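You operate a simulated robot arm through the tools that you are given. There is no shell and no other tool.

You run a simulated robot arm. Do the job below in one go: nothing can be reset, and whatever is moved stays where it is left.

TASK
Oil the chain with the oiler on the repair stand.
Fine: shut its green lever and draw the oiler off the chain again.

The check looks at the end state, three seconds after you hand in, the way a careful person would. Anything else that was tipped, shoved, dropped, spilled or broken makes it a failure.

THE ROBOT
A 6-joint arm with a two-finger parallel gripper, fixed in place. Base frame: the origin is at the foot of the arm, x ahead of it, y to its left, z up. Readings come in cm, rad, newtons and seconds.
With the tool pointing down near the work surface it reaches from about 26 to 80 cm from the base axis. Its first joint turns from -2.897 to 2.897 rad. Payload 3.91 kg.
The TCP is the grasp point between the finger pads, 3 cm short of the fingertips. In the tool frame z runs along the fingers and y along their closing line. Largest opening 11 cm; finger width 2, thickness 1; the body of the gripper, 4.8 by 11.2 cm, starts 5.5 cm behind the TCP.
Orientation is that of the tool frame in the base frame, as a unit quaternion [x, y, z, w]. With the fingers straight down and closing along the base's y, the tool's x points along the base's -x, its y along +y and its z along -z.

THE INTERFACE
- The arm moves only by the tool servo_tool. Its argument "deltas" is a list of rows, each a list of 2 entries, a list of its own where there are three numbers: the shift along the base's x, y, z in units of 500 mm (1.0 is 500 mm), then the turn, a rotation vector about the base's x, y, z in units of 60 degrees (1.0 is 60 degrees). In form: [[[tx, ty, tz], [ax, ay, az]], ...]. A call has 1 to 20 rows; each row is the pose to reach, as a shift and turn from the pose commanded when the call began. "fingers" is the opening, from 0 (shut) to 1 (fully open), set as the call begins (left out, the last holds). A call with a number of a shift or a turn outside -1 to 1 is refused whole. A row lasts 0.2 s, in which the tool goes at most 5 cm and 0.15 rad; a call with a longer step from one row to the next is refused whole, and so is a gripper value outside its range. Where a pose cannot be reached the arm comes as near as it can. A force on the tool above 90 N (or 10 N above the force at the start of the call, whichever is more), or a blocked arm, ends the call early, and 0.2 s more pass. Each finger travels about 4.5 cm/s and halts on what it meets, pressing with about 37 N; the grip force reading is that of the motor and also rises with nothing between the fingers. The clock runs only during rows and for 0.2 s after the last one: add rows that repeat a pose to give the fingers time. The reply holds the time, the measured pose of the TCP, the force on the tool along the base axes, the opening and the grip force, in the units named above and with some noise, with the torque about the TCP (base axes, N m) and any sound that the robot's microphone picked up, and new pictures: "show" is both (left out), scene, wrist or none.
- Cameras (640 x 400 px; columns grow to the right, rows downward): "scene" is fixed at [4.99, 49.99, 119.15]; the picture's right is [-0.70, -0.71, 0.00], its down [-0.34, 0.34, -0.88] and it looks along [0.63, -0.62, -0.48] (base axes); focal length 329 px, centre (320, 200). "wrist" rides on the gripper at [7.7, 0.7, -11.4] in the tool frame; the picture's right is [-0.09, 1.00, 0.00], its down [-0.80, -0.07, -0.59] and it looks along [-0.59, -0.05, 0.80] (tool axes); focal length 270 px, centre (320, 200). There is no depth. A picture from a camera that has moved, and an enlarged one, comes with that camera's place and axes in the base frame and with its lens.
- slide_trunk(by): slides the trunk up (or, below 0, down) by that many cm; the arm rides with it, the base frame stays. It gives what a move gives, with no picture.
- inspect(camera, box): a new picture of the part [left, top, right, bottom] of that camera's present view, enlarged. The clock stands still meanwhile.
- finish_job(): hands the job in; it is judged then, once.

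Nothing tells you positions but the pictures and the camera data. Unless the task says otherwise, let go and move clear before handing in.

The tools are called as a command line: name --argument value ..., lists and objects as JSON in quotes. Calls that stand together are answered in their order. servo_tool: Moves the arm, as the interface text tells. Its arguments: {"type":"object","properties":{"deltas":{"type":"array"},"fingers":{"type":"number"},"show":{"type":"string","enum":["both","scene","wrist","none"]}},"required":["deltas"]} The other tools are called the same way: slide_trunk (by) slides the trunk up or down; inspect (camera, box) takes an enlarged picture of a part of a camera's view; finish_job () hands the job in.

At the start:

```text
t: 0.0
tool_pos: [53.31, -24.31, 89.62]
tcp_rot: [0.0, 1.0, 0.0, 0.001]
wrist_force: [0.2, 0.0, 0.4]
ft_torque: [-0.03, 0.0, -0.03]
opening: 11.01
finger_force: 0.0
trunk travel left (down, up): [-35.0, 26.0]
```

scene: 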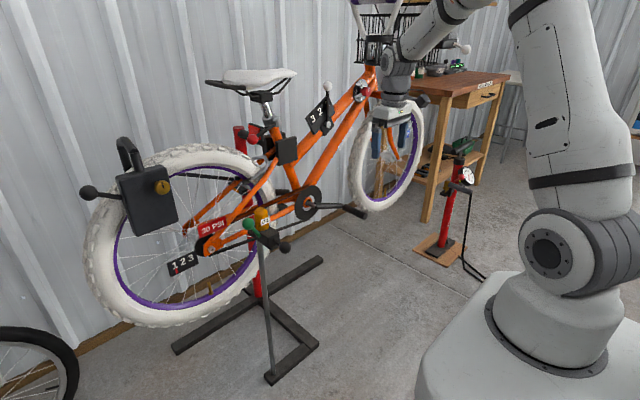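
wrist: 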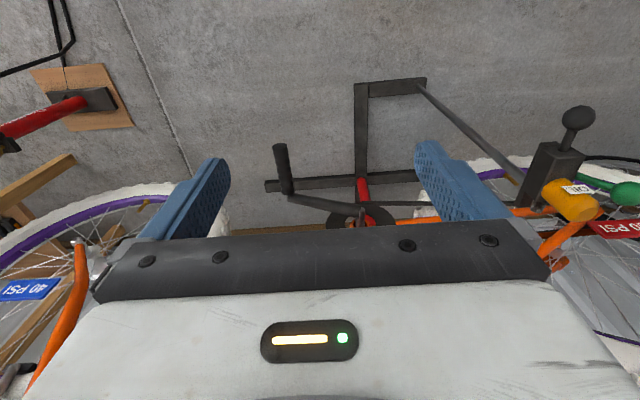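

I see a bike on a repair stand. An oiler, with a yellow bottle, a green lever and a black knob, sits near the chain at about pixel (262,230) in the scene view. I'll enlarge the pictures before moving anything.

inspect --camera "scene" --box '[200, 180, 330, 261]'

inspect --camera "wrist" --box '[480, 90, 640, 270]'

inspect --camera "scene" --box '[70, 120, 330, 390]'

```text
4.92 times, centred on (265, 220) of scene
camera zoom: at [4.99, 49.99, 119.15], right [-0.7, -0.71, 0.0], down [-0.34, 0.34, -0.88], along [0.63, -0.62, -0.48], focal length 1619 px, centre (591, 99)
```

zoom: 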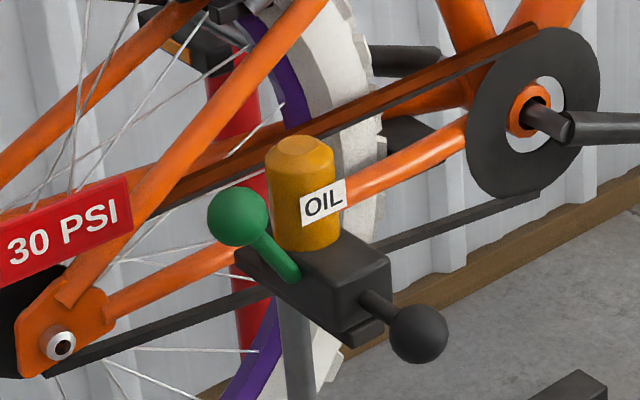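

```text
2.22 times, centred on (560, 180) of wrist
camera zoom: at [45.48, -23.69, 101.05], right [0.09, 1.0, 0.0], down [0.8, -0.07, 0.59], along [0.59, -0.05, -0.8], focal length 601 px, centre (-213, 244)
```

zoom: 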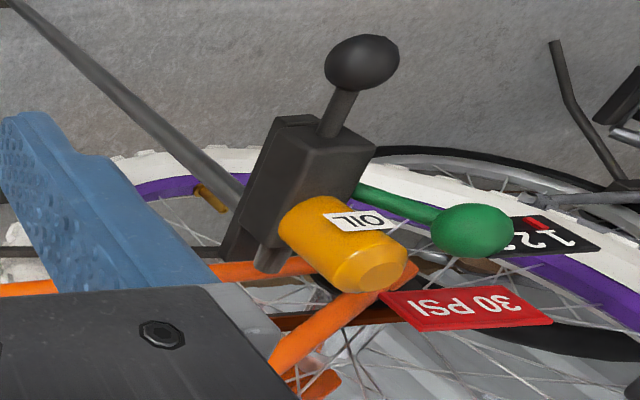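

```text
1.48 times, centred on (200, 255) of scene
camera zoom: at [4.99, 49.99, 119.15], right [-0.7, -0.71, 0.0], down [-0.34, 0.34, -0.88], along [0.63, -0.62, -0.48], focal length 487 px, centre (498, 118)
```

zoom: 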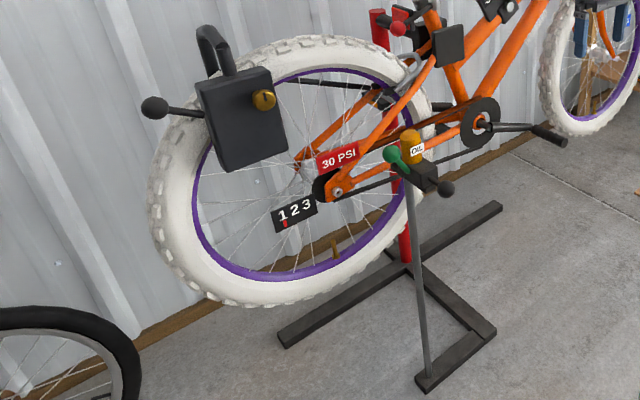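

The oiler block is on a post at about (66, 8, 69). Its black knob is at (60.4, 8.1, 67.6), facing the robot, and its green lever knob is at (68.3, 13.2, 73.6). I'll move the arm sideways at height so the wrist camera gets a closer look.

servo_tool --deltas '[[[0.0, 0.06, 0], [0, 0, 0]], [[0.0, 0.12, 0], [0, 0, 0]], [[0.0, 0.18, 0], [0, 0, 0]], [[0.0, 0.24, 0], [0, 0, 0]], [[0.0, 0.3, 0], [0, 0, 0]], [[0.0, 0.36, 0], [0, 0, 0]], [[0.0, 0.42, 0], [0, 0, 0]], [[0.0, 0.48, 0], [0, 0, 0]], [[0.02, 0.54, 0], [0, 0, 0]], [[0.04, 0.6, 0], [0, 0, 0]], [[0.06, 0.66, 0], [0, 0, 0]], [[0.06, 0.66, 0], [0, 0, 0]]]'

```text
t: 2.6
tool_pos: [56.29, 8.83, 89.76]
tcp_rot: [-0.001, 1.0, 0.0, 0.0]
wrist_force: [0.5, 1.2, 0.2]
ft_torque: [-0.06, -0.01, -0.03]
opening: 11.01
finger_force: 0.1
trunk travel left (down, up): [-35.0, 26.0]
camera wrist: at [48.48, 9.43, 101.06], right [0.09, 1.0, 0.0], down [0.8, -0.07, 0.59], along [0.59, -0.05, -0.8], focal length 270 px, centre (320, 200)
```

scene: 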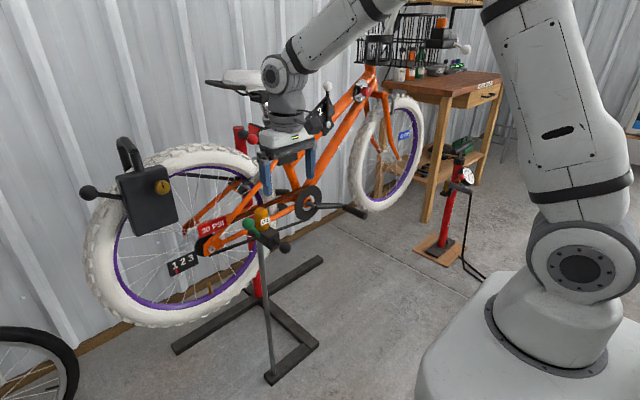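
wrist: 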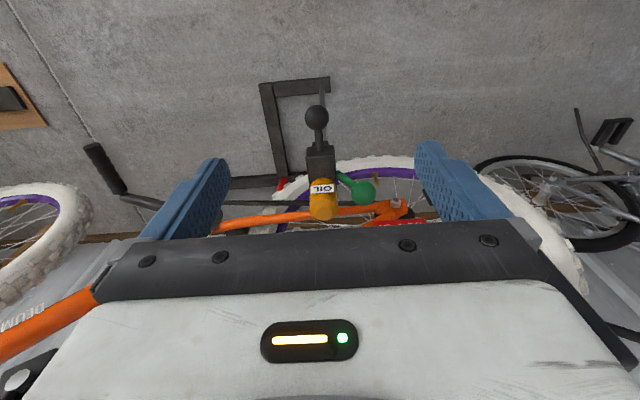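

inspect --camera "wrist" --box '[240, 80, 420, 235]'

inspect --camera "wrist" --box '[290, 130, 390, 230]'

inspect --camera "scene" --box '[230, 195, 300, 265]'

inspect --camera "scene" --box '[160, 160, 380, 300]'

```text
2.58 times, centred on (330, 158) of wrist
camera zoom: at [48.48, 9.43, 101.06], right [0.09, 1.0, 0.0], down [0.8, -0.07, 0.59], along [0.59, -0.05, -0.8], focal length 698 px, centre (294, 310)
```

zoom: 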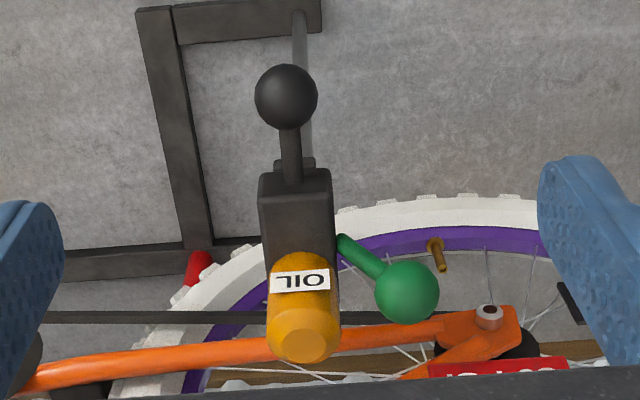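

```text
4.00 times, centred on (340, 180) of wrist
camera zoom: at [48.48, 9.43, 101.06], right [0.09, 1.0, 0.0], down [0.8, -0.07, 0.59], along [0.59, -0.05, -0.8], focal length 1081 px, centre (240, 280)
```

zoom: 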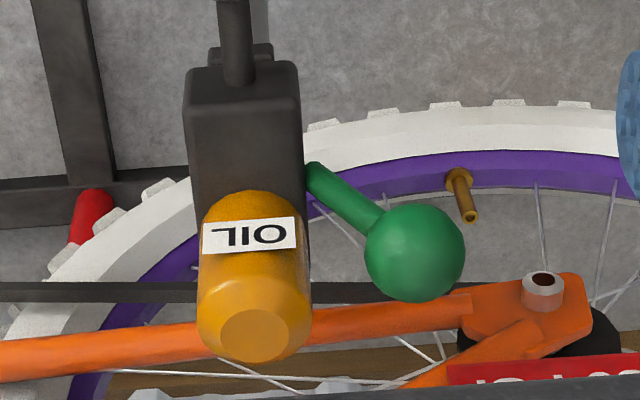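

```text
5.71 times, centred on (265, 230) of scene
camera zoom: at [4.99, 49.99, 119.15], right [-0.7, -0.71, 0.0], down [-0.34, 0.34, -0.88], along [0.63, -0.62, -0.48], focal length 1880 px, centre (634, 29)
```

zoom: 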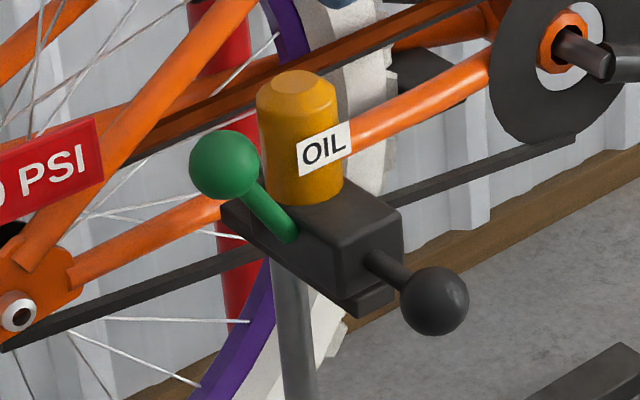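

```text
2.86 times, centred on (270, 230) of scene
camera zoom: at [4.99, 49.99, 119.15], right [-0.7, -0.71, 0.0], down [-0.34, 0.34, -0.88], along [0.63, -0.62, -0.48], focal length 940 px, centre (463, 114)
```

zoom: 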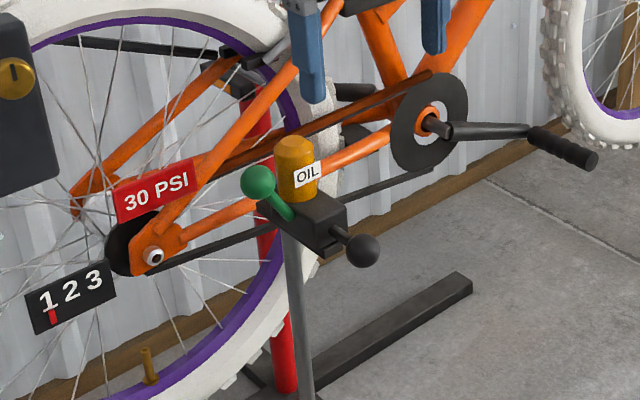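

The oiler looks to be parked clear of the chain, which I take to be at about x≈79.7 with the lower run near z≈59.5. I'll zoom in on the lever root, the nozzle, the slide and the chain to work out the mechanism.

inspect --camera "scene" --box '[244, 214, 284, 244]'

inspect --camera "wrist" --box '[295, 140, 385, 225]'

inspect --camera "scene" --box '[190, 170, 330, 260]'

inspect --camera "scene" --box '[280, 60, 440, 160]'

inspect --camera "scene" --box '[240, 240, 340, 395]'

```text
13.33 times, centred on (264, 229) of scene
camera zoom: at [4.99, 49.99, 119.15], right [-0.7, -0.71, 0.0], down [-0.34, 0.34, -0.88], along [0.63, -0.62, -0.48], focal length 4386 px, centre (1067, -187)
```

zoom: 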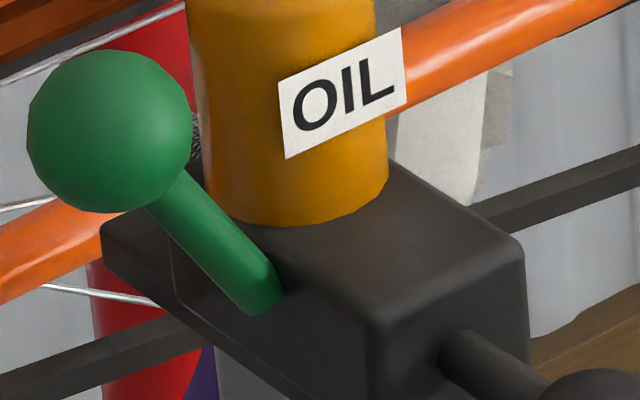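

```text
4.71 times, centred on (340, 182) of wrist
camera zoom: at [48.48, 9.43, 101.06], right [0.09, 1.0, 0.0], down [0.8, -0.07, 0.59], along [0.59, -0.05, -0.8], focal length 1272 px, centre (226, 282)
```

zoom: 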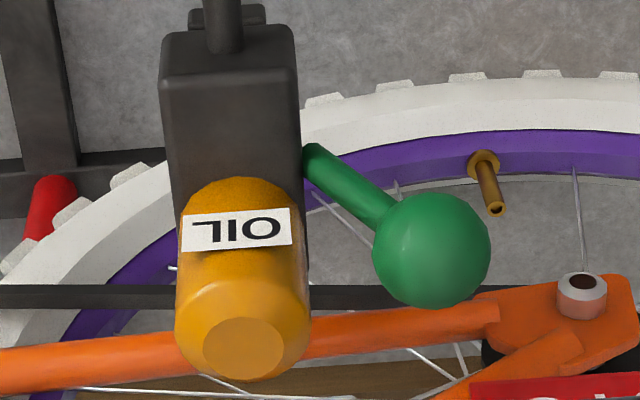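

```text
4.44 times, centred on (260, 215) of scene
camera zoom: at [4.99, 49.99, 119.15], right [-0.7, -0.71, 0.0], down [-0.34, 0.34, -0.88], along [0.63, -0.62, -0.48], focal length 1462 px, centre (587, 133)
```

zoom: 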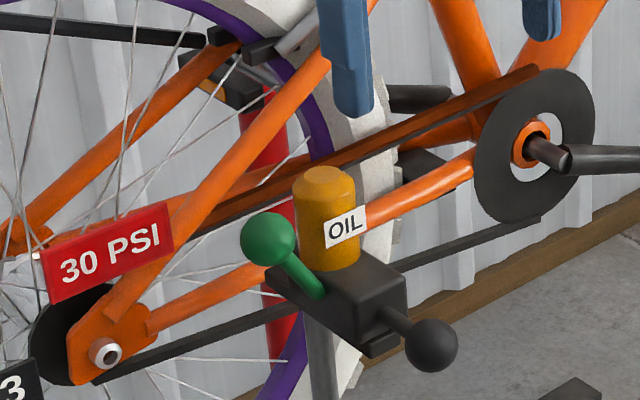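

```text
4.00 times, centred on (360, 110) of scene
camera zoom: at [4.99, 49.99, 119.15], right [-0.7, -0.71, 0.0], down [-0.34, 0.34, -0.88], along [0.63, -0.62, -0.48], focal length 1316 px, centre (160, 560)
```

zoom: 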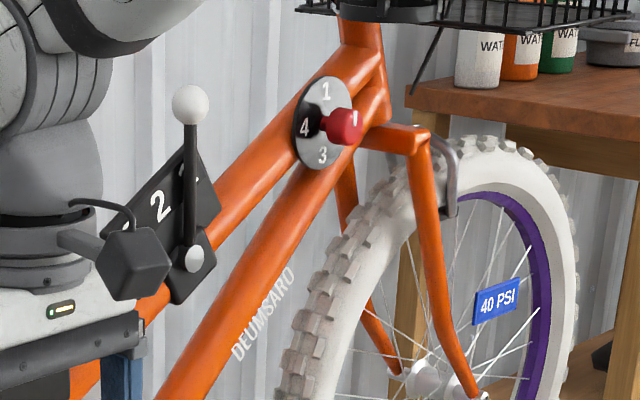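

```text
2.58 times, centred on (290, 318) of scene
camera zoom: at [4.99, 49.99, 119.15], right [-0.7, -0.71, 0.0], down [-0.34, 0.34, -0.88], along [0.63, -0.62, -0.48], focal length 849 px, centre (397, -103)
```

zoom: 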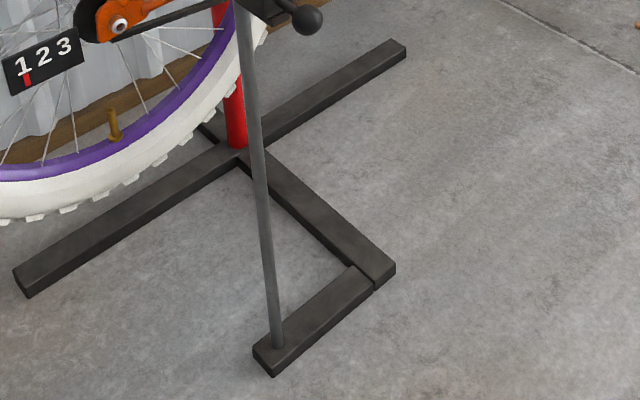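

The upper chain run shows brown (dry), and the oiler's nozzle tip sits at about (74.5, 8, 67.4), short of the chain. So the oiler slides along x using the black knob. I'll come down above that knob with the fingers open and check alignment partway.

servo_tool --deltas '[[[0.02, -0.004, -0.03], [0, 0, 0]], [[0.04, -0.008, -0.07], [0, 0, 0]], [[0.06, -0.012, -0.12], [0, 0, 0]], [[0.082, -0.014, -0.17], [0, 0, 0]], [[0.082, -0.014, -0.22], [0, 0, 0]], [[0.082, -0.014, -0.26], [0, 0, 0]], [[0.082, -0.014, -0.3], [0, 0, 0]], [[0.082, -0.014, -0.3], [0, 0, 0]]]'

```text
t: 4.4
tool_pos: [60.31, 7.91, 74.53]
tcp_rot: [0.0, 1.0, 0.0, 0.0]
wrist_force: [0.0, -0.2, 0.7]
ft_torque: [0.04, -0.01, 0.0]
opening: 11.01
finger_force: 0.0
trunk travel left (down, up): [-35.0, 26.0]
camera wrist: at [52.56, 8.58, 86.01], right [0.09, 1.0, 0.0], down [0.8, -0.07, 0.59], along [0.59, -0.05, -0.8], focal length 270 px, centre (320, 200)
```

scene: 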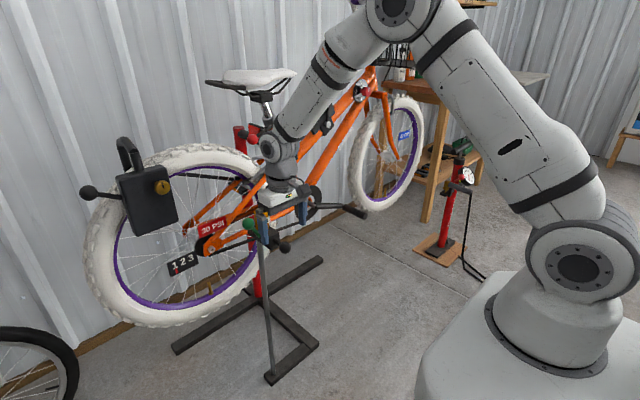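
wrist: 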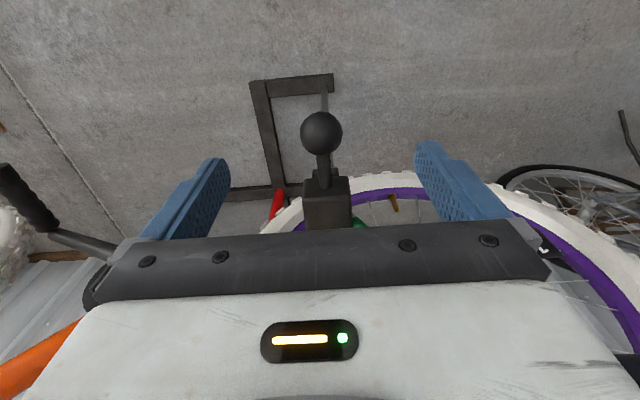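

The knob lines up between the fingers: I predicted pixel (322,135) and see it at about (322,132). I'll go down the last 7 cm and close on it.

servo_tool --deltas '[[[0, 0, -0.03], [0, 0, 0]], [[0, 0, -0.07], [0, 0, 0]], [[0, 0, -0.11], [0, 0, 0]], [[0, 0, -0.143], [0, 0, 0]], [[0, 0, -0.143], [0, 0, 0]]]'

```text
t: 5.6
tool_pos: [60.39, 7.94, 67.58]
tcp_rot: [0.0, 1.0, 0.0, 0.0]
wrist_force: [-0.8, 0.7, 0.2]
ft_torque: [-0.05, -0.01, 0.02]
opening: 11.01
finger_force: 0.1
trunk travel left (down, up): [-35.0, 26.0]
camera wrist: at [52.56, 8.57, 78.88], right [0.09, 1.0, 0.0], down [0.8, -0.07, 0.59], along [0.59, -0.05, -0.8], focal length 270 px, centre (320, 200)
```

scene: 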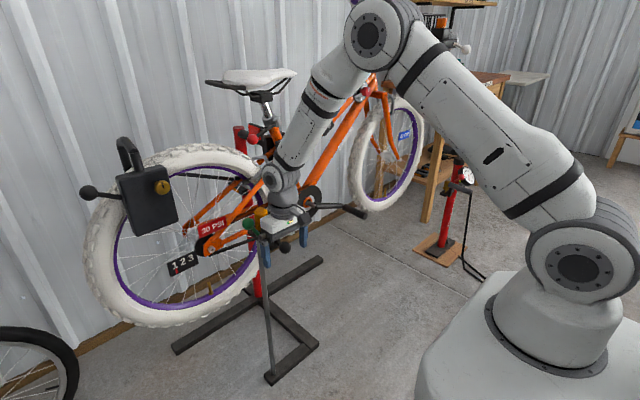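
wrist: 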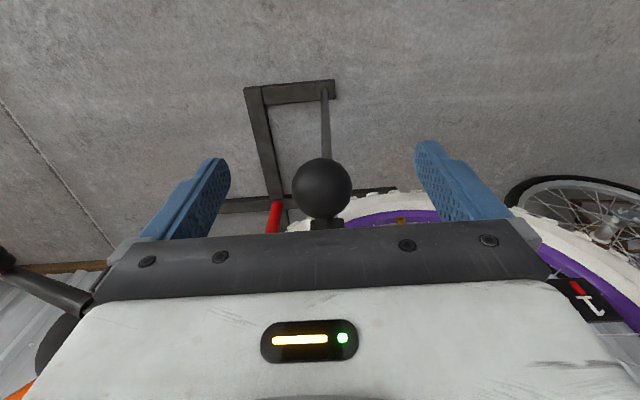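

The knob is centred at the grasp point, so I'll close on it.

servo_tool --deltas '[[[0, 0, 0], [0, 0, 0]], [[0, 0, 0], [0, 0, 0]], [[0, 0, 0], [0, 0, 0]], [[0, 0, 0], [0, 0, 0]], [[0, 0, 0], [0, 0, 0]], [[0, 0, 0], [0, 0, 0]], [[0, 0, 0], [0, 0, 0]]]' --fingers 0.1

```text
t: 7.2
tool_pos: [60.35, 8.03, 67.54]
tcp_rot: [0.0, 1.0, -0.001, 0.0]
wrist_force: [0.1, 8.4, -0.9]
ft_torque: [0.05, 0.0, 0.03]
opening: 3.1
finger_force: 44.9
trunk travel left (down, up): [-35.0, 26.0]
camera wrist: at [52.55, 8.65, 78.91], right [0.09, 1.0, 0.0], down [0.8, -0.07, 0.59], along [0.59, -0.05, -0.8], focal length 270 px, centre (320, 200)
```

scene: 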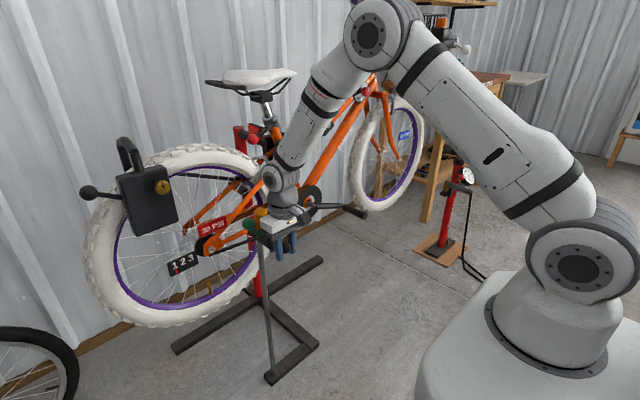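
wrist: 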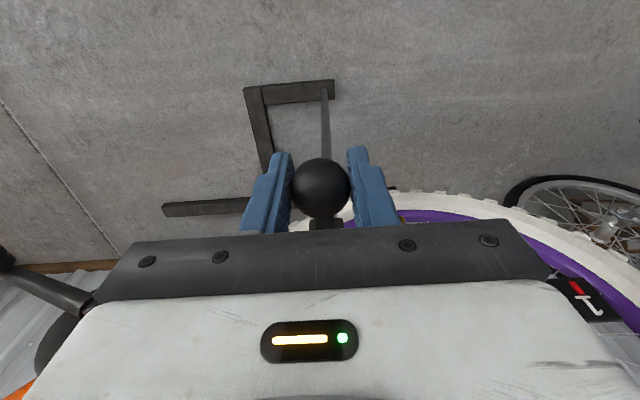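

I have the knob with a 3.1 cm grip. I'll push the oiler toward the chain (+x) in small steps and watch the force.

servo_tool --deltas '[[[0.005, 0.002, 0], [0, 0, 0]], [[0.01, 0.002, 0], [0, 0, 0]], [[0.02, 0.002, 0], [0, 0, 0]], [[0.03, 0.002, 0], [0, 0, 0]], [[0.04, 0.002, 0], [0, 0, 0]], [[0.04, 0.002, 0], [0, 0, 0]]]'

```text
t: 8.6
tool_pos: [62.3, 7.96, 67.65]
tcp_rot: [0.0, 1.0, 0.0, 0.0]
wrist_force: [-0.8, -6.5, 0.4]
ft_torque: [-0.05, 0.64, 0.01]
opening: 3.1
finger_force: 45.2
trunk travel left (down, up): [-35.0, 26.0]
camera wrist: at [54.6, 8.65, 78.91], right [0.09, 1.0, 0.0], down [0.8, -0.07, 0.59], along [0.59, -0.05, -0.8], focal length 270 px, centre (320, 200)
```

scene: 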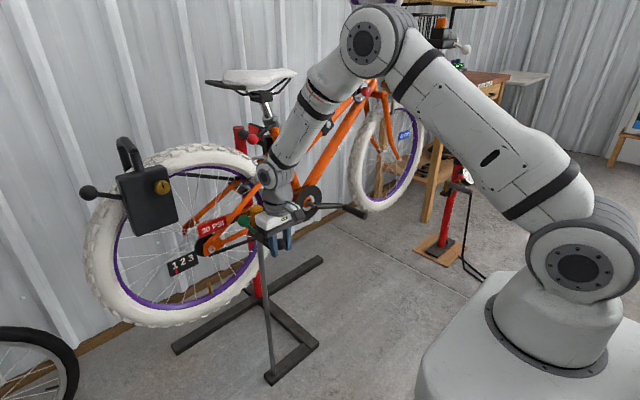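
wrist: 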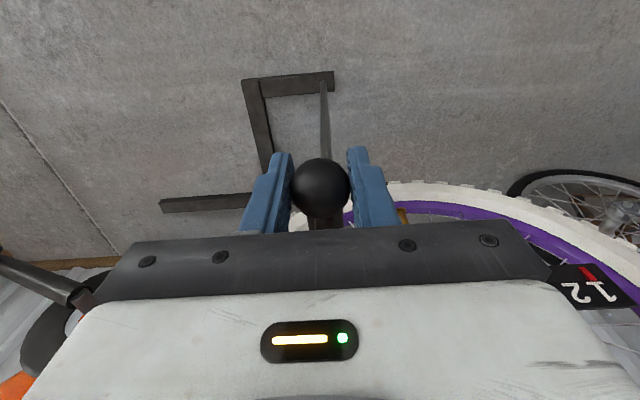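

It slides easily with under 1 N of drag. I'll keep pushing in small steps until it meets a stop.

servo_tool --deltas '[[[0.008, -0.001, 0], [0, 0, 0]], [[0.016, -0.001, 0], [0, 0, 0]], [[0.024, -0.001, 0], [0, 0, 0]], [[0.032, -0.001, 0], [0, 0, 0]], [[0.04, -0.001, 0], [0, 0, 0]], [[0.04, -0.001, 0], [0, 0, 0]]]'

inspect --camera "scene" --box '[190, 170, 330, 260]'

```text
t: 10.0
tool_pos: [64.34, 7.95, 67.48]
tcp_rot: [0.0, 1.0, 0.001, 0.0]
wrist_force: [0.0, -2.8, -1.5]
ft_torque: [-0.01, 0.12, 0.04]
opening: 3.09
finger_force: 45.5
trunk travel left (down, up): [-35.0, 26.0]
camera wrist: at [56.64, 8.65, 78.91], right [0.09, 1.0, 0.0], down [0.8, -0.07, 0.59], along [0.59, -0.05, -0.8], focal length 270 px, centre (320, 200)
```

scene: 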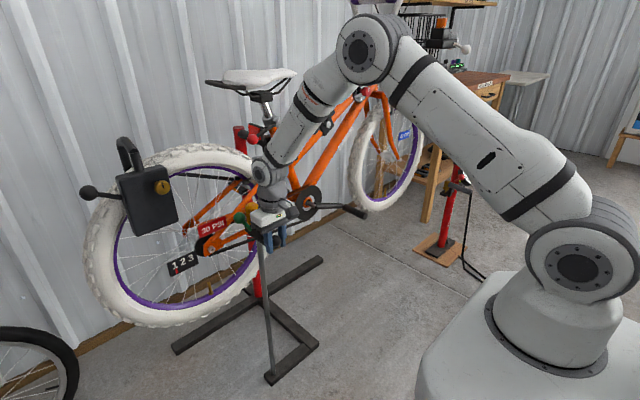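
wrist: 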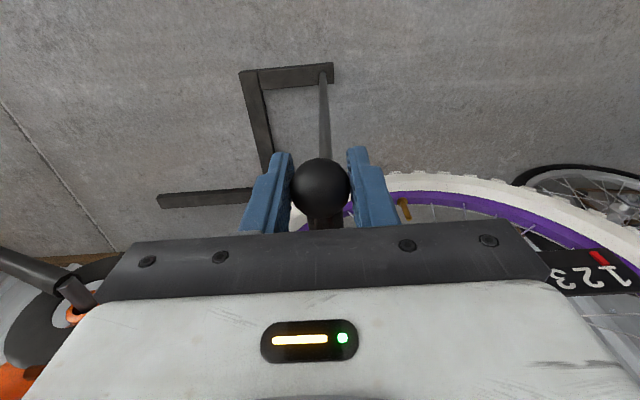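

```text
4.44 times, centred on (260, 215) of scene
camera zoom: at [4.99, 49.99, 119.15], right [-0.7, -0.71, 0.0], down [-0.34, 0.34, -0.88], along [0.63, -0.62, -0.48], focal length 1462 px, centre (587, 133)
```

zoom: 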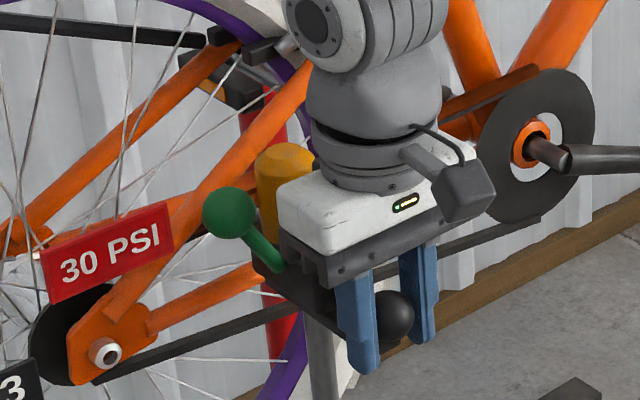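

servo_tool --deltas '[[[0.006, -0.0005, 0], [0, 0, 0]], [[0.012, -0.0005, 0], [0, 0, 0]], [[0.018, -0.0005, 0], [0, 0, 0]], [[0.024, -0.0005, 0], [0, 0, 0]], [[0.024, -0.0005, 0], [0, 0, 0]]]' --show "none"

```text
t: 11.2
tool_pos: [65.42, 7.97, 67.49]
tcp_rot: [0.0, 1.0, 0.001, -0.002]
wrist_force: [-18.7, 2.1, 0.8]
ft_torque: [0.06, 0.07, 0.02]
opening: 3.11
finger_force: 45.2
trunk travel left (down, up): [-35.0, 26.0]
```

The oiler met a stop after 5.0 cm of travel, at x≈65.4. I'll check where it sits against the chain before touching the lever.

inspect --camera "scene" --box '[190, 170, 330, 260]'

inspect --camera "scene" --box '[225, 195, 295, 245]'

inspect --camera "wrist" --box '[200, 100, 440, 250]'

```text
4.44 times, centred on (260, 215) of scene
camera zoom: at [4.99, 49.99, 119.15], right [-0.7, -0.71, 0.0], down [-0.34, 0.34, -0.88], along [0.63, -0.62, -0.48], focal length 1462 px, centre (587, 133)
```

zoom: 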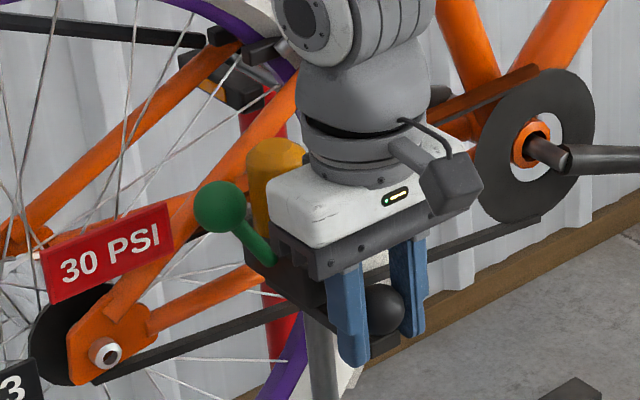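

```text
8.00 times, centred on (260, 220) of scene
camera zoom: at [4.99, 49.99, 119.15], right [-0.7, -0.71, 0.0], down [-0.34, 0.34, -0.88], along [0.63, -0.62, -0.48], focal length 2631 px, centre (800, 40)
```

zoom: 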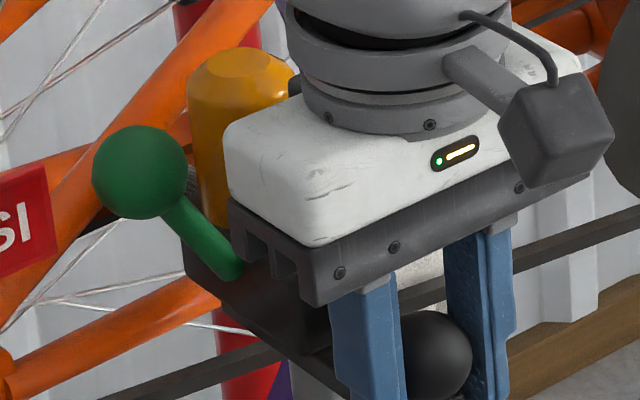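

```text
2.67 times, centred on (320, 175) of wrist
camera zoom: at [57.63, 8.65, 78.93], right [0.09, 1.0, 0.0], down [0.8, -0.07, 0.59], along [0.59, -0.05, -0.81], focal length 721 px, centre (320, 267)
```

zoom: 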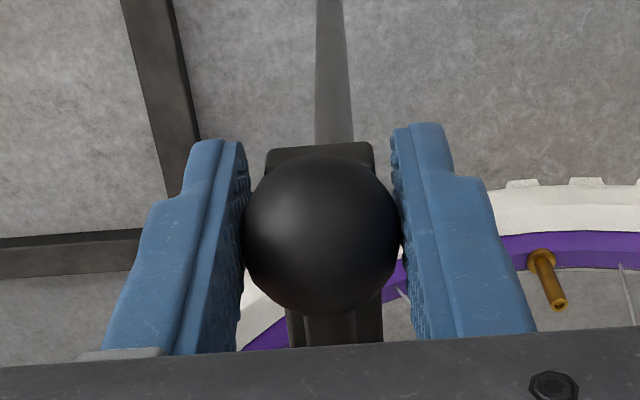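

The oiler is against the chain now. I'll ease off the pressure, open the fingers, and lift away so I can see the lever.

servo_tool --deltas '[[[-0.003, 0, 0], [0, 0, 0]], [[-0.003, 0, 0], [0, 0, 0]]]' --show "none"

servo_tool --deltas '[[[0, 0, 0], [0, 0, 0]], [[0, 0, 0], [0, 0, 0]], [[0, 0, 0], [0, 0, 0]], [[0, 0, 0], [0, 0, 0]]]' --fingers 0.6 --show "none"

servo_tool --deltas '[[[0, 0, 0.05], [0, 0, 0]], [[0, 0, 0.1], [0, 0, 0]], [[-0.02, 0, 0.18], [0, 0, 0]], [[-0.06, 0, 0.24], [0, 0, 0]], [[-0.1, 0, 0.3], [0, 0, 0]], [[-0.14, 0, 0.36], [0, 0, 0]], [[-0.14, 0, 0.36], [0, 0, 0]]]'

```text
t: 11.8
tool_pos: [65.39, 7.93, 67.56]
tcp_rot: [0.0, 1.0, 0.0, 0.0]
wrist_force: [-14.1, 2.6, -4.2]
ft_torque: [-0.03, 0.44, 0.0]
opening: 3.11
finger_force: 44.9
trunk travel left (down, up): [-35.0, 26.0]
```

```text
t: 12.8
tool_pos: [65.54, 8.03, 67.51]
tcp_rot: [0.0, 1.0, 0.0, 0.0]
wrist_force: [-0.3, 0.0, -0.5]
ft_torque: [0.02, 0.01, 0.02]
opening: 6.62
finger_force: 0.0
trunk travel left (down, up): [-35.0, 26.0]
```

```text
t: 14.4
tool_pos: [58.41, 7.99, 85.54]
tcp_rot: [0.0, 1.0, 0.0, 0.0]
wrist_force: [0.5, -0.1, 0.6]
ft_torque: [0.02, -0.03, 0.01]
opening: 6.58
finger_force: 0.0
trunk travel left (down, up): [-35.0, 26.0]
camera wrist: at [50.59, 8.63, 96.94], right [0.09, 1.0, 0.0], down [0.8, -0.07, 0.59], along [0.59, -0.05, -0.8], focal length 270 px, centre (320, 200)
```

scene: 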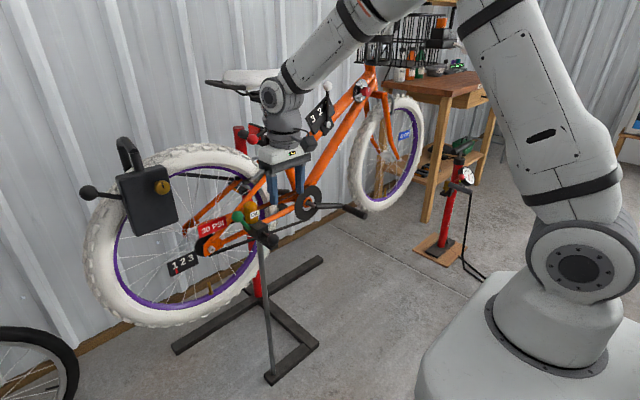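
wrist: 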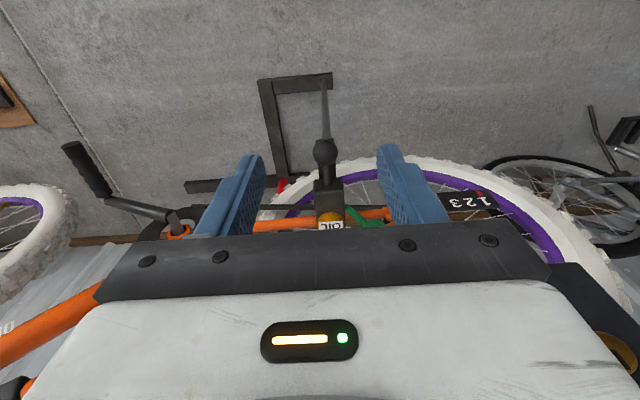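

inspect --camera "scene" --box '[225, 195, 295, 260]'

inspect --camera "scene" --box '[190, 170, 330, 260]'

inspect --camera "wrist" --box '[260, 130, 440, 240]'

inspect --camera "scene" --box '[80, 130, 220, 240]'

```text
6.15 times, centred on (260, 228) of scene
camera zoom: at [4.99, 49.99, 119.15], right [-0.7, -0.71, 0.0], down [-0.34, 0.34, -0.88], along [0.63, -0.62, -0.48], focal length 2024 px, centre (689, 31)
```

zoom: 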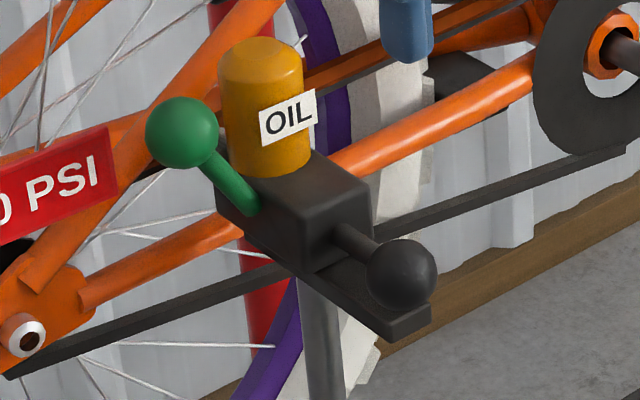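

```text
4.44 times, centred on (260, 215) of scene
camera zoom: at [4.99, 49.99, 119.15], right [-0.7, -0.71, 0.0], down [-0.34, 0.34, -0.88], along [0.63, -0.62, -0.48], focal length 1462 px, centre (587, 133)
```

zoom: 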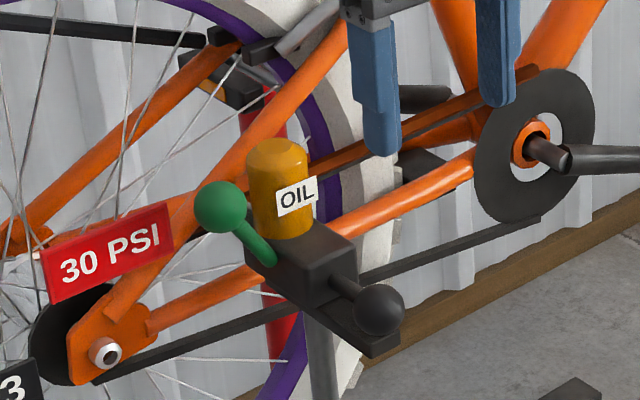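

```text
3.56 times, centred on (350, 185) of wrist
camera zoom: at [50.59, 8.63, 96.94], right [0.09, 1.0, 0.0], down [0.8, -0.07, 0.59], along [0.59, -0.05, -0.8], focal length 961 px, centre (213, 253)
```

zoom: 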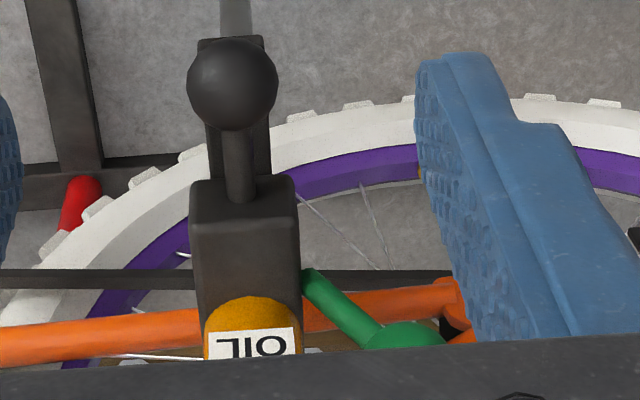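

```text
3.64 times, centred on (150, 185) of scene
camera zoom: at [4.99, 49.99, 119.15], right [-0.7, -0.71, 0.0], down [-0.34, 0.34, -0.88], along [0.63, -0.62, -0.48], focal length 1196 px, centre (938, 254)
```

zoom: 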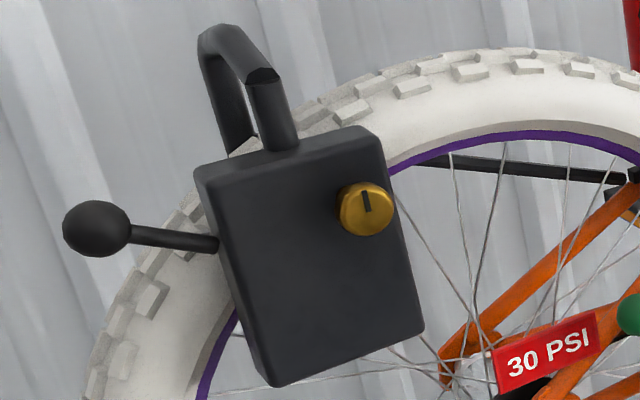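

The oiler is engaged and the lever knob is now at about (73.2, 13.2, 73.7). I'll turn the wrist 90° at this clear height so the fingers close along x and the camera looks from the +y side.

servo_tool --deltas '[[[0, 0, 0.01], [0, 0, -0.125]], [[0, 0, 0.02], [0, 0, -0.25]], [[0, 0, 0.03], [0, 0, -0.375]], [[0, 0, 0.04], [0, 0, -0.5]], [[0, 0, 0.05], [0, 0, -0.625]], [[0, 0, 0.05], [0, 0, -0.75]], [[0, 0, 0.05], [0, 0, -0.75]]]' --show "none"

servo_tool --deltas '[[[0, 0, 0], [0, 0, -0.125]], [[0, 0, 0], [0, 0, -0.25]], [[0, 0, 0], [0, 0, -0.375]], [[0, 0, 0], [0, 0, -0.5]], [[0, 0, 0], [0, 0, -0.625]], [[0, 0, 0], [0, 0, -0.75]], [[0, 0, 0], [0, 0, -0.75]]]'

```text
t: 16.0
tool_pos: [58.46, 7.97, 87.94]
tcp_rot: [0.384, 0.923, 0.0, 0.001]
wrist_force: [-0.2, 0.2, 0.0]
ft_torque: [0.01, 0.0, 0.0]
opening: 6.6
finger_force: 0.1
trunk travel left (down, up): [-35.0, 26.0]
```

```text
t: 17.6
tool_pos: [58.38, 8.01, 87.97]
tcp_rot: [0.707, 0.707, 0.0, 0.0]
wrist_force: [0.5, -0.6, -0.4]
ft_torque: [0.01, -0.01, -0.01]
opening: 6.6
finger_force: 0.1
trunk travel left (down, up): [-35.0, 26.0]
camera wrist: at [59.02, 15.68, 99.4], right [1.0, -0.09, 0.0], down [-0.07, -0.8, 0.59], along [-0.05, -0.59, -0.8], focal length 270 px, centre (320, 200)
```

scene: 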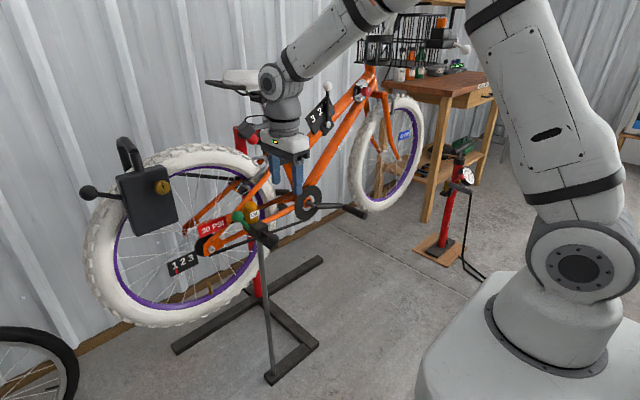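
wrist: 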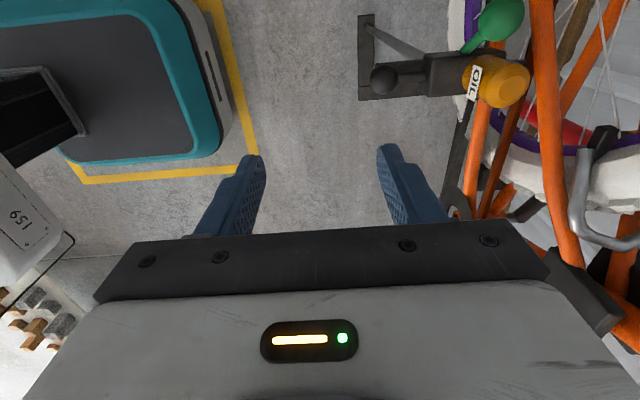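

I'll zoom in from this side to see the lever pivot and how the nozzle sits on the chain.

inspect --camera "wrist" --box '[350, 0, 560, 131]'

inspect --camera "wrist" --box '[440, 0, 560, 110]'

inspect --camera "wrist" --box '[460, 0, 640, 270]'

```text
3.05 times, centred on (455, 66) of wrist
camera zoom: at [59.02, 15.68, 99.4], right [1.0, -0.09, 0.0], down [-0.07, -0.8, 0.59], along [-0.05, -0.59, -0.8], focal length 824 px, centre (-91, 610)
```

zoom: 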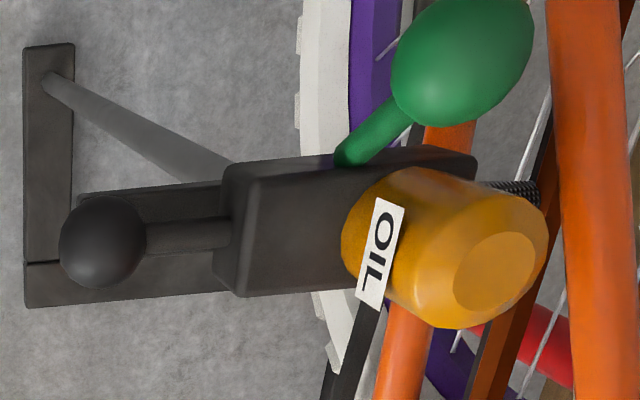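

```text
3.64 times, centred on (500, 55) of wrist
camera zoom: at [59.02, 15.68, 99.4], right [1.0, -0.09, 0.0], down [-0.07, -0.8, 0.59], along [-0.05, -0.59, -0.8], focal length 983 px, centre (-334, 727)
```

zoom: 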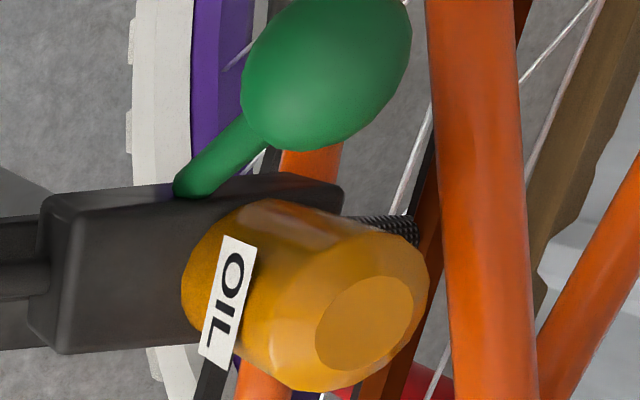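

```text
1.48 times, centred on (550, 135) of wrist
camera zoom: at [59.02, 15.68, 99.4], right [1.0, -0.09, 0.0], down [-0.07, -0.8, 0.59], along [-0.05, -0.59, -0.8], focal length 400 px, centre (-21, 296)
```

zoom: 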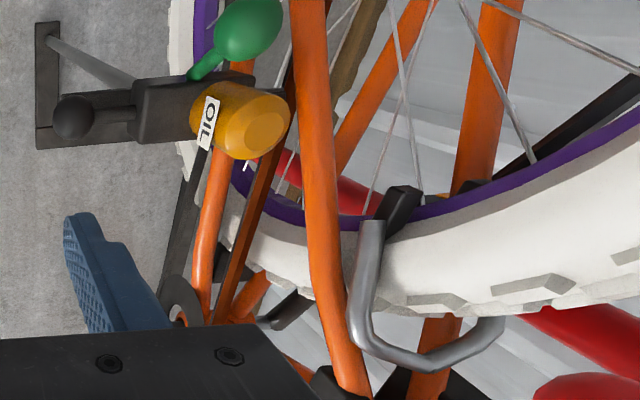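

The brush nozzle rests against the brown upper chain run. I'll come in low along +x at y≈13.2 and stop just above the green knob to check alignment.

servo_tool --deltas '[[[0.02, 0.03, -0.05], [0, 0, 0]], [[0.04, 0.06, -0.1], [0, 0, 0]], [[0.06, 0.09, -0.15], [0, 0, 0]], [[0.08, 0.104, -0.18], [0, 0, 0]], [[0.12, 0.104, -0.18], [0, 0, 0]], [[0.16, 0.104, -0.18], [0, 0, 0]], [[0.2, 0.104, -0.18], [0, 0, 0]], [[0.23, 0.104, -0.18], [0, 0, 0]], [[0.23, 0.104, -0.18], [0, 0, 0]]]' --fingers 0.42

```text
t: 19.6
tool_pos: [70.06, 13.21, 79.04]
tcp_rot: [0.707, 0.707, 0.0, 0.0]
wrist_force: [-0.6, -0.5, 0.0]
ft_torque: [0.0, -0.05, 0.06]
opening: 4.6
finger_force: 0.1
trunk travel left (down, up): [-35.0, 26.0]
camera wrist: at [70.59, 20.91, 90.35], right [1.0, -0.09, 0.0], down [-0.07, -0.8, 0.59], along [-0.05, -0.59, -0.8], focal length 270 px, centre (320, 200)
```

scene: 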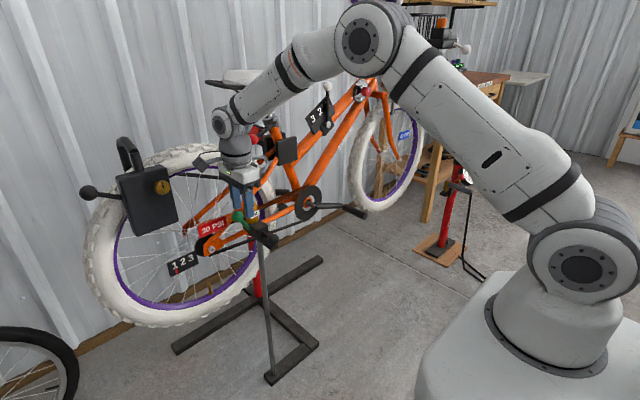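
wrist: 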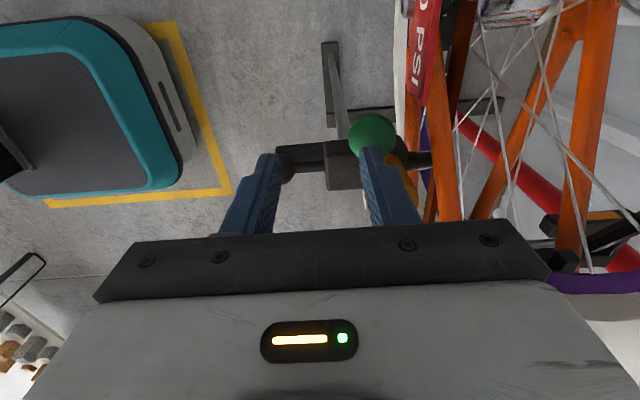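

The knob is at about (73.4, 13.4). I'll move directly above it.

servo_tool --deltas '[[[0.03, 0.002, 0], [0, 0, 0]], [[0.06, 0.003, 0], [0, 0, 0]], [[0.066, 0.003, 0], [0, 0, 0]], [[0.066, 0.003, 0], [0, 0, 0]]]'

inspect --camera "wrist" --box '[210, 80, 430, 240]'

inspect --camera "scene" --box '[190, 60, 320, 260]'

```text
t: 20.6
tool_pos: [73.1, 13.36, 79.01]
tcp_rot: [0.707, 0.707, -0.001, 0.0]
wrist_force: [0.1, -0.1, 0.0]
ft_torque: [-0.01, 0.01, 0.0]
opening: 4.62
finger_force: 0.2
trunk travel left (down, up): [-35.0, 26.0]
camera wrist: at [73.8, 21.03, 90.39], right [1.0, -0.09, 0.0], down [-0.07, -0.8, 0.59], along [-0.05, -0.59, -0.8], focal length 270 px, centre (320, 200)
```

scene: 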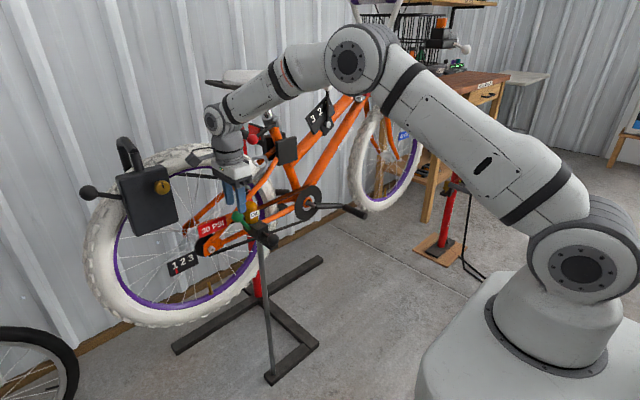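
wrist: 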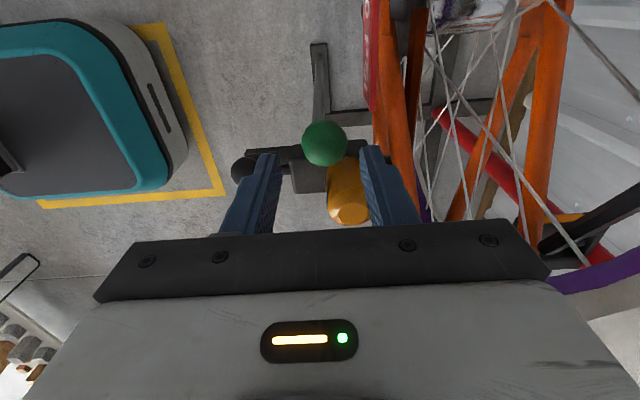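

```text
2.50 times, centred on (320, 160) of wrist
camera zoom: at [73.8, 21.03, 90.39], right [1.0, -0.09, 0.0], down [-0.07, -0.8, 0.59], along [-0.05, -0.59, -0.8], focal length 676 px, centre (320, 300)
```

zoom: 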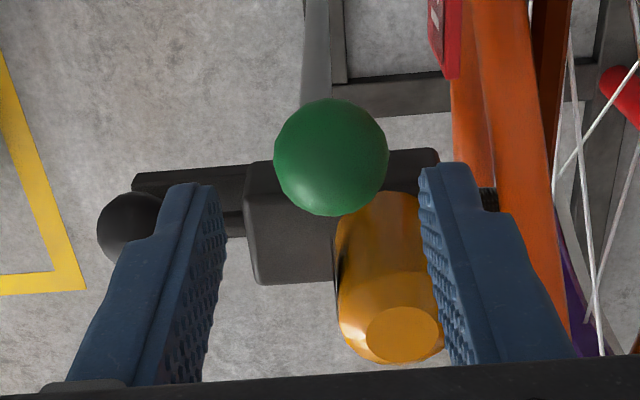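

```text
2.00 times, centred on (255, 160) of scene
camera zoom: at [4.99, 49.99, 119.15], right [-0.7, -0.71, 0.0], down [-0.34, 0.34, -0.88], along [0.63, -0.62, -0.48], focal length 658 px, centre (450, 280)
```

zoom: 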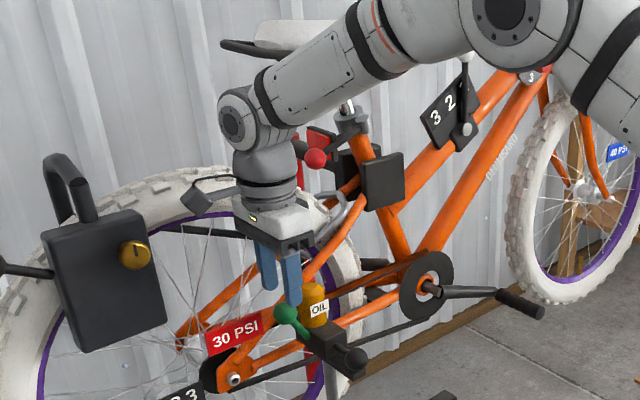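

servo_tool --deltas '[[[0.006, 0.001, -0.02], [0, 0, 0]], [[0.006, 0.001, -0.05], [0, 0, 0]], [[0.006, 0.001, -0.08], [0, 0, 0]], [[0.006, 0.001, -0.095], [0, 0, 0]], [[0.006, 0.001, -0.095], [0, 0, 0]]]'

inspect --camera "wrist" --box '[210, 80, 430, 240]'

```text
t: 21.8
tool_pos: [73.49, 13.48, 74.29]
tcp_rot: [0.708, 0.707, 0.0, 0.0]
wrist_force: [1.1, -0.3, -0.4]
ft_torque: [0.02, -0.01, 0.04]
opening: 4.63
finger_force: 0.1
trunk travel left (down, up): [-35.0, 26.0]
camera wrist: at [74.14, 21.02, 85.69], right [1.0, -0.09, 0.0], down [-0.07, -0.8, 0.59], along [-0.05, -0.59, -0.8], focal length 270 px, centre (320, 200)
```

scene: 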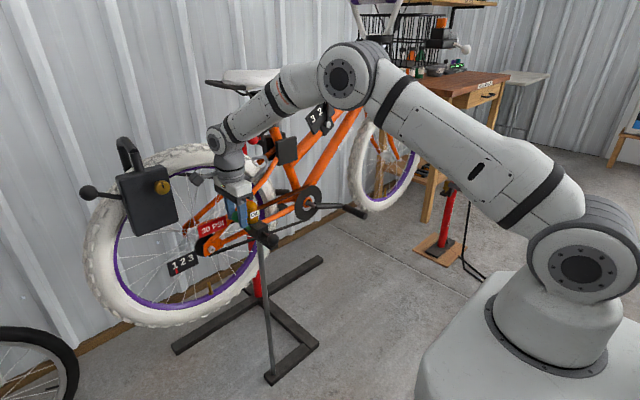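
wrist: 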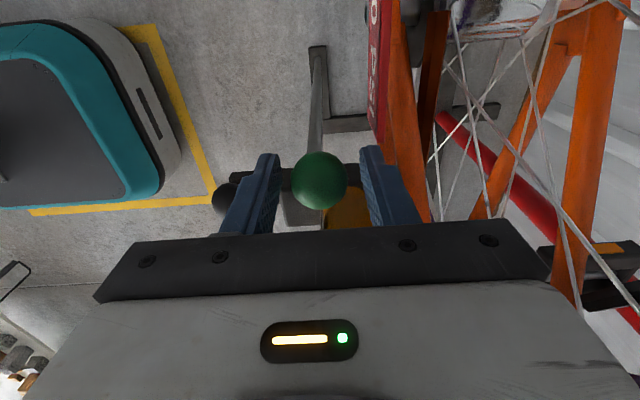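

```text
2.50 times, centred on (320, 160) of wrist
camera zoom: at [74.14, 21.02, 85.69], right [1.0, -0.09, 0.0], down [-0.07, -0.8, 0.59], along [-0.05, -0.59, -0.8], focal length 676 px, centre (320, 300)
```

zoom: 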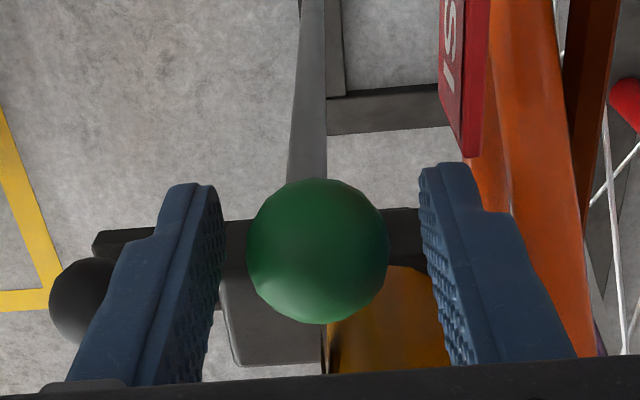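

The knob is between the fingers, so I'll close on it.

servo_tool --deltas '[[[0, 0, 0], [0, 0, 0]], [[0, 0, 0], [0, 0, 0]], [[0, 0, 0], [0, 0, 0]], [[0, 0, 0], [0, 0, 0]]]' --fingers 0.1

```text
t: 22.8
tool_pos: [73.45, 13.33, 74.3]
tcp_rot: [0.707, 0.707, -0.001, 0.001]
wrist_force: [-5.5, -0.3, -1.3]
ft_torque: [0.02, 0.06, -0.03]
opening: 3.1
finger_force: 45.3
trunk travel left (down, up): [-35.0, 26.0]
camera wrist: at [74.1, 21.03, 85.69], right [1.0, -0.09, 0.0], down [-0.07, -0.8, 0.59], along [-0.05, -0.59, -0.8], focal length 270 px, centre (320, 200)
```

scene: 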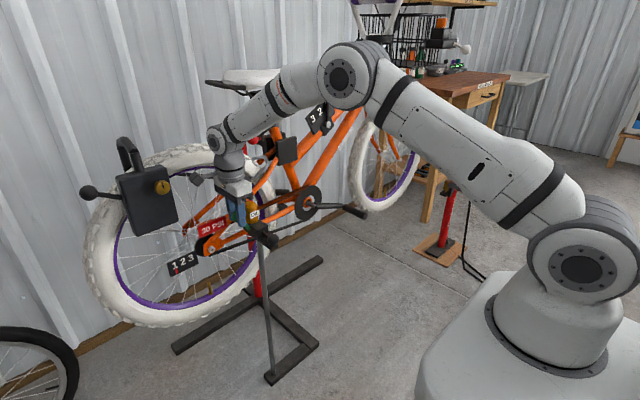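
wrist: 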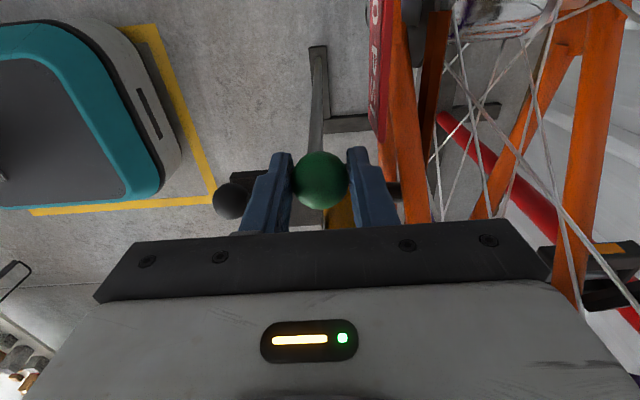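

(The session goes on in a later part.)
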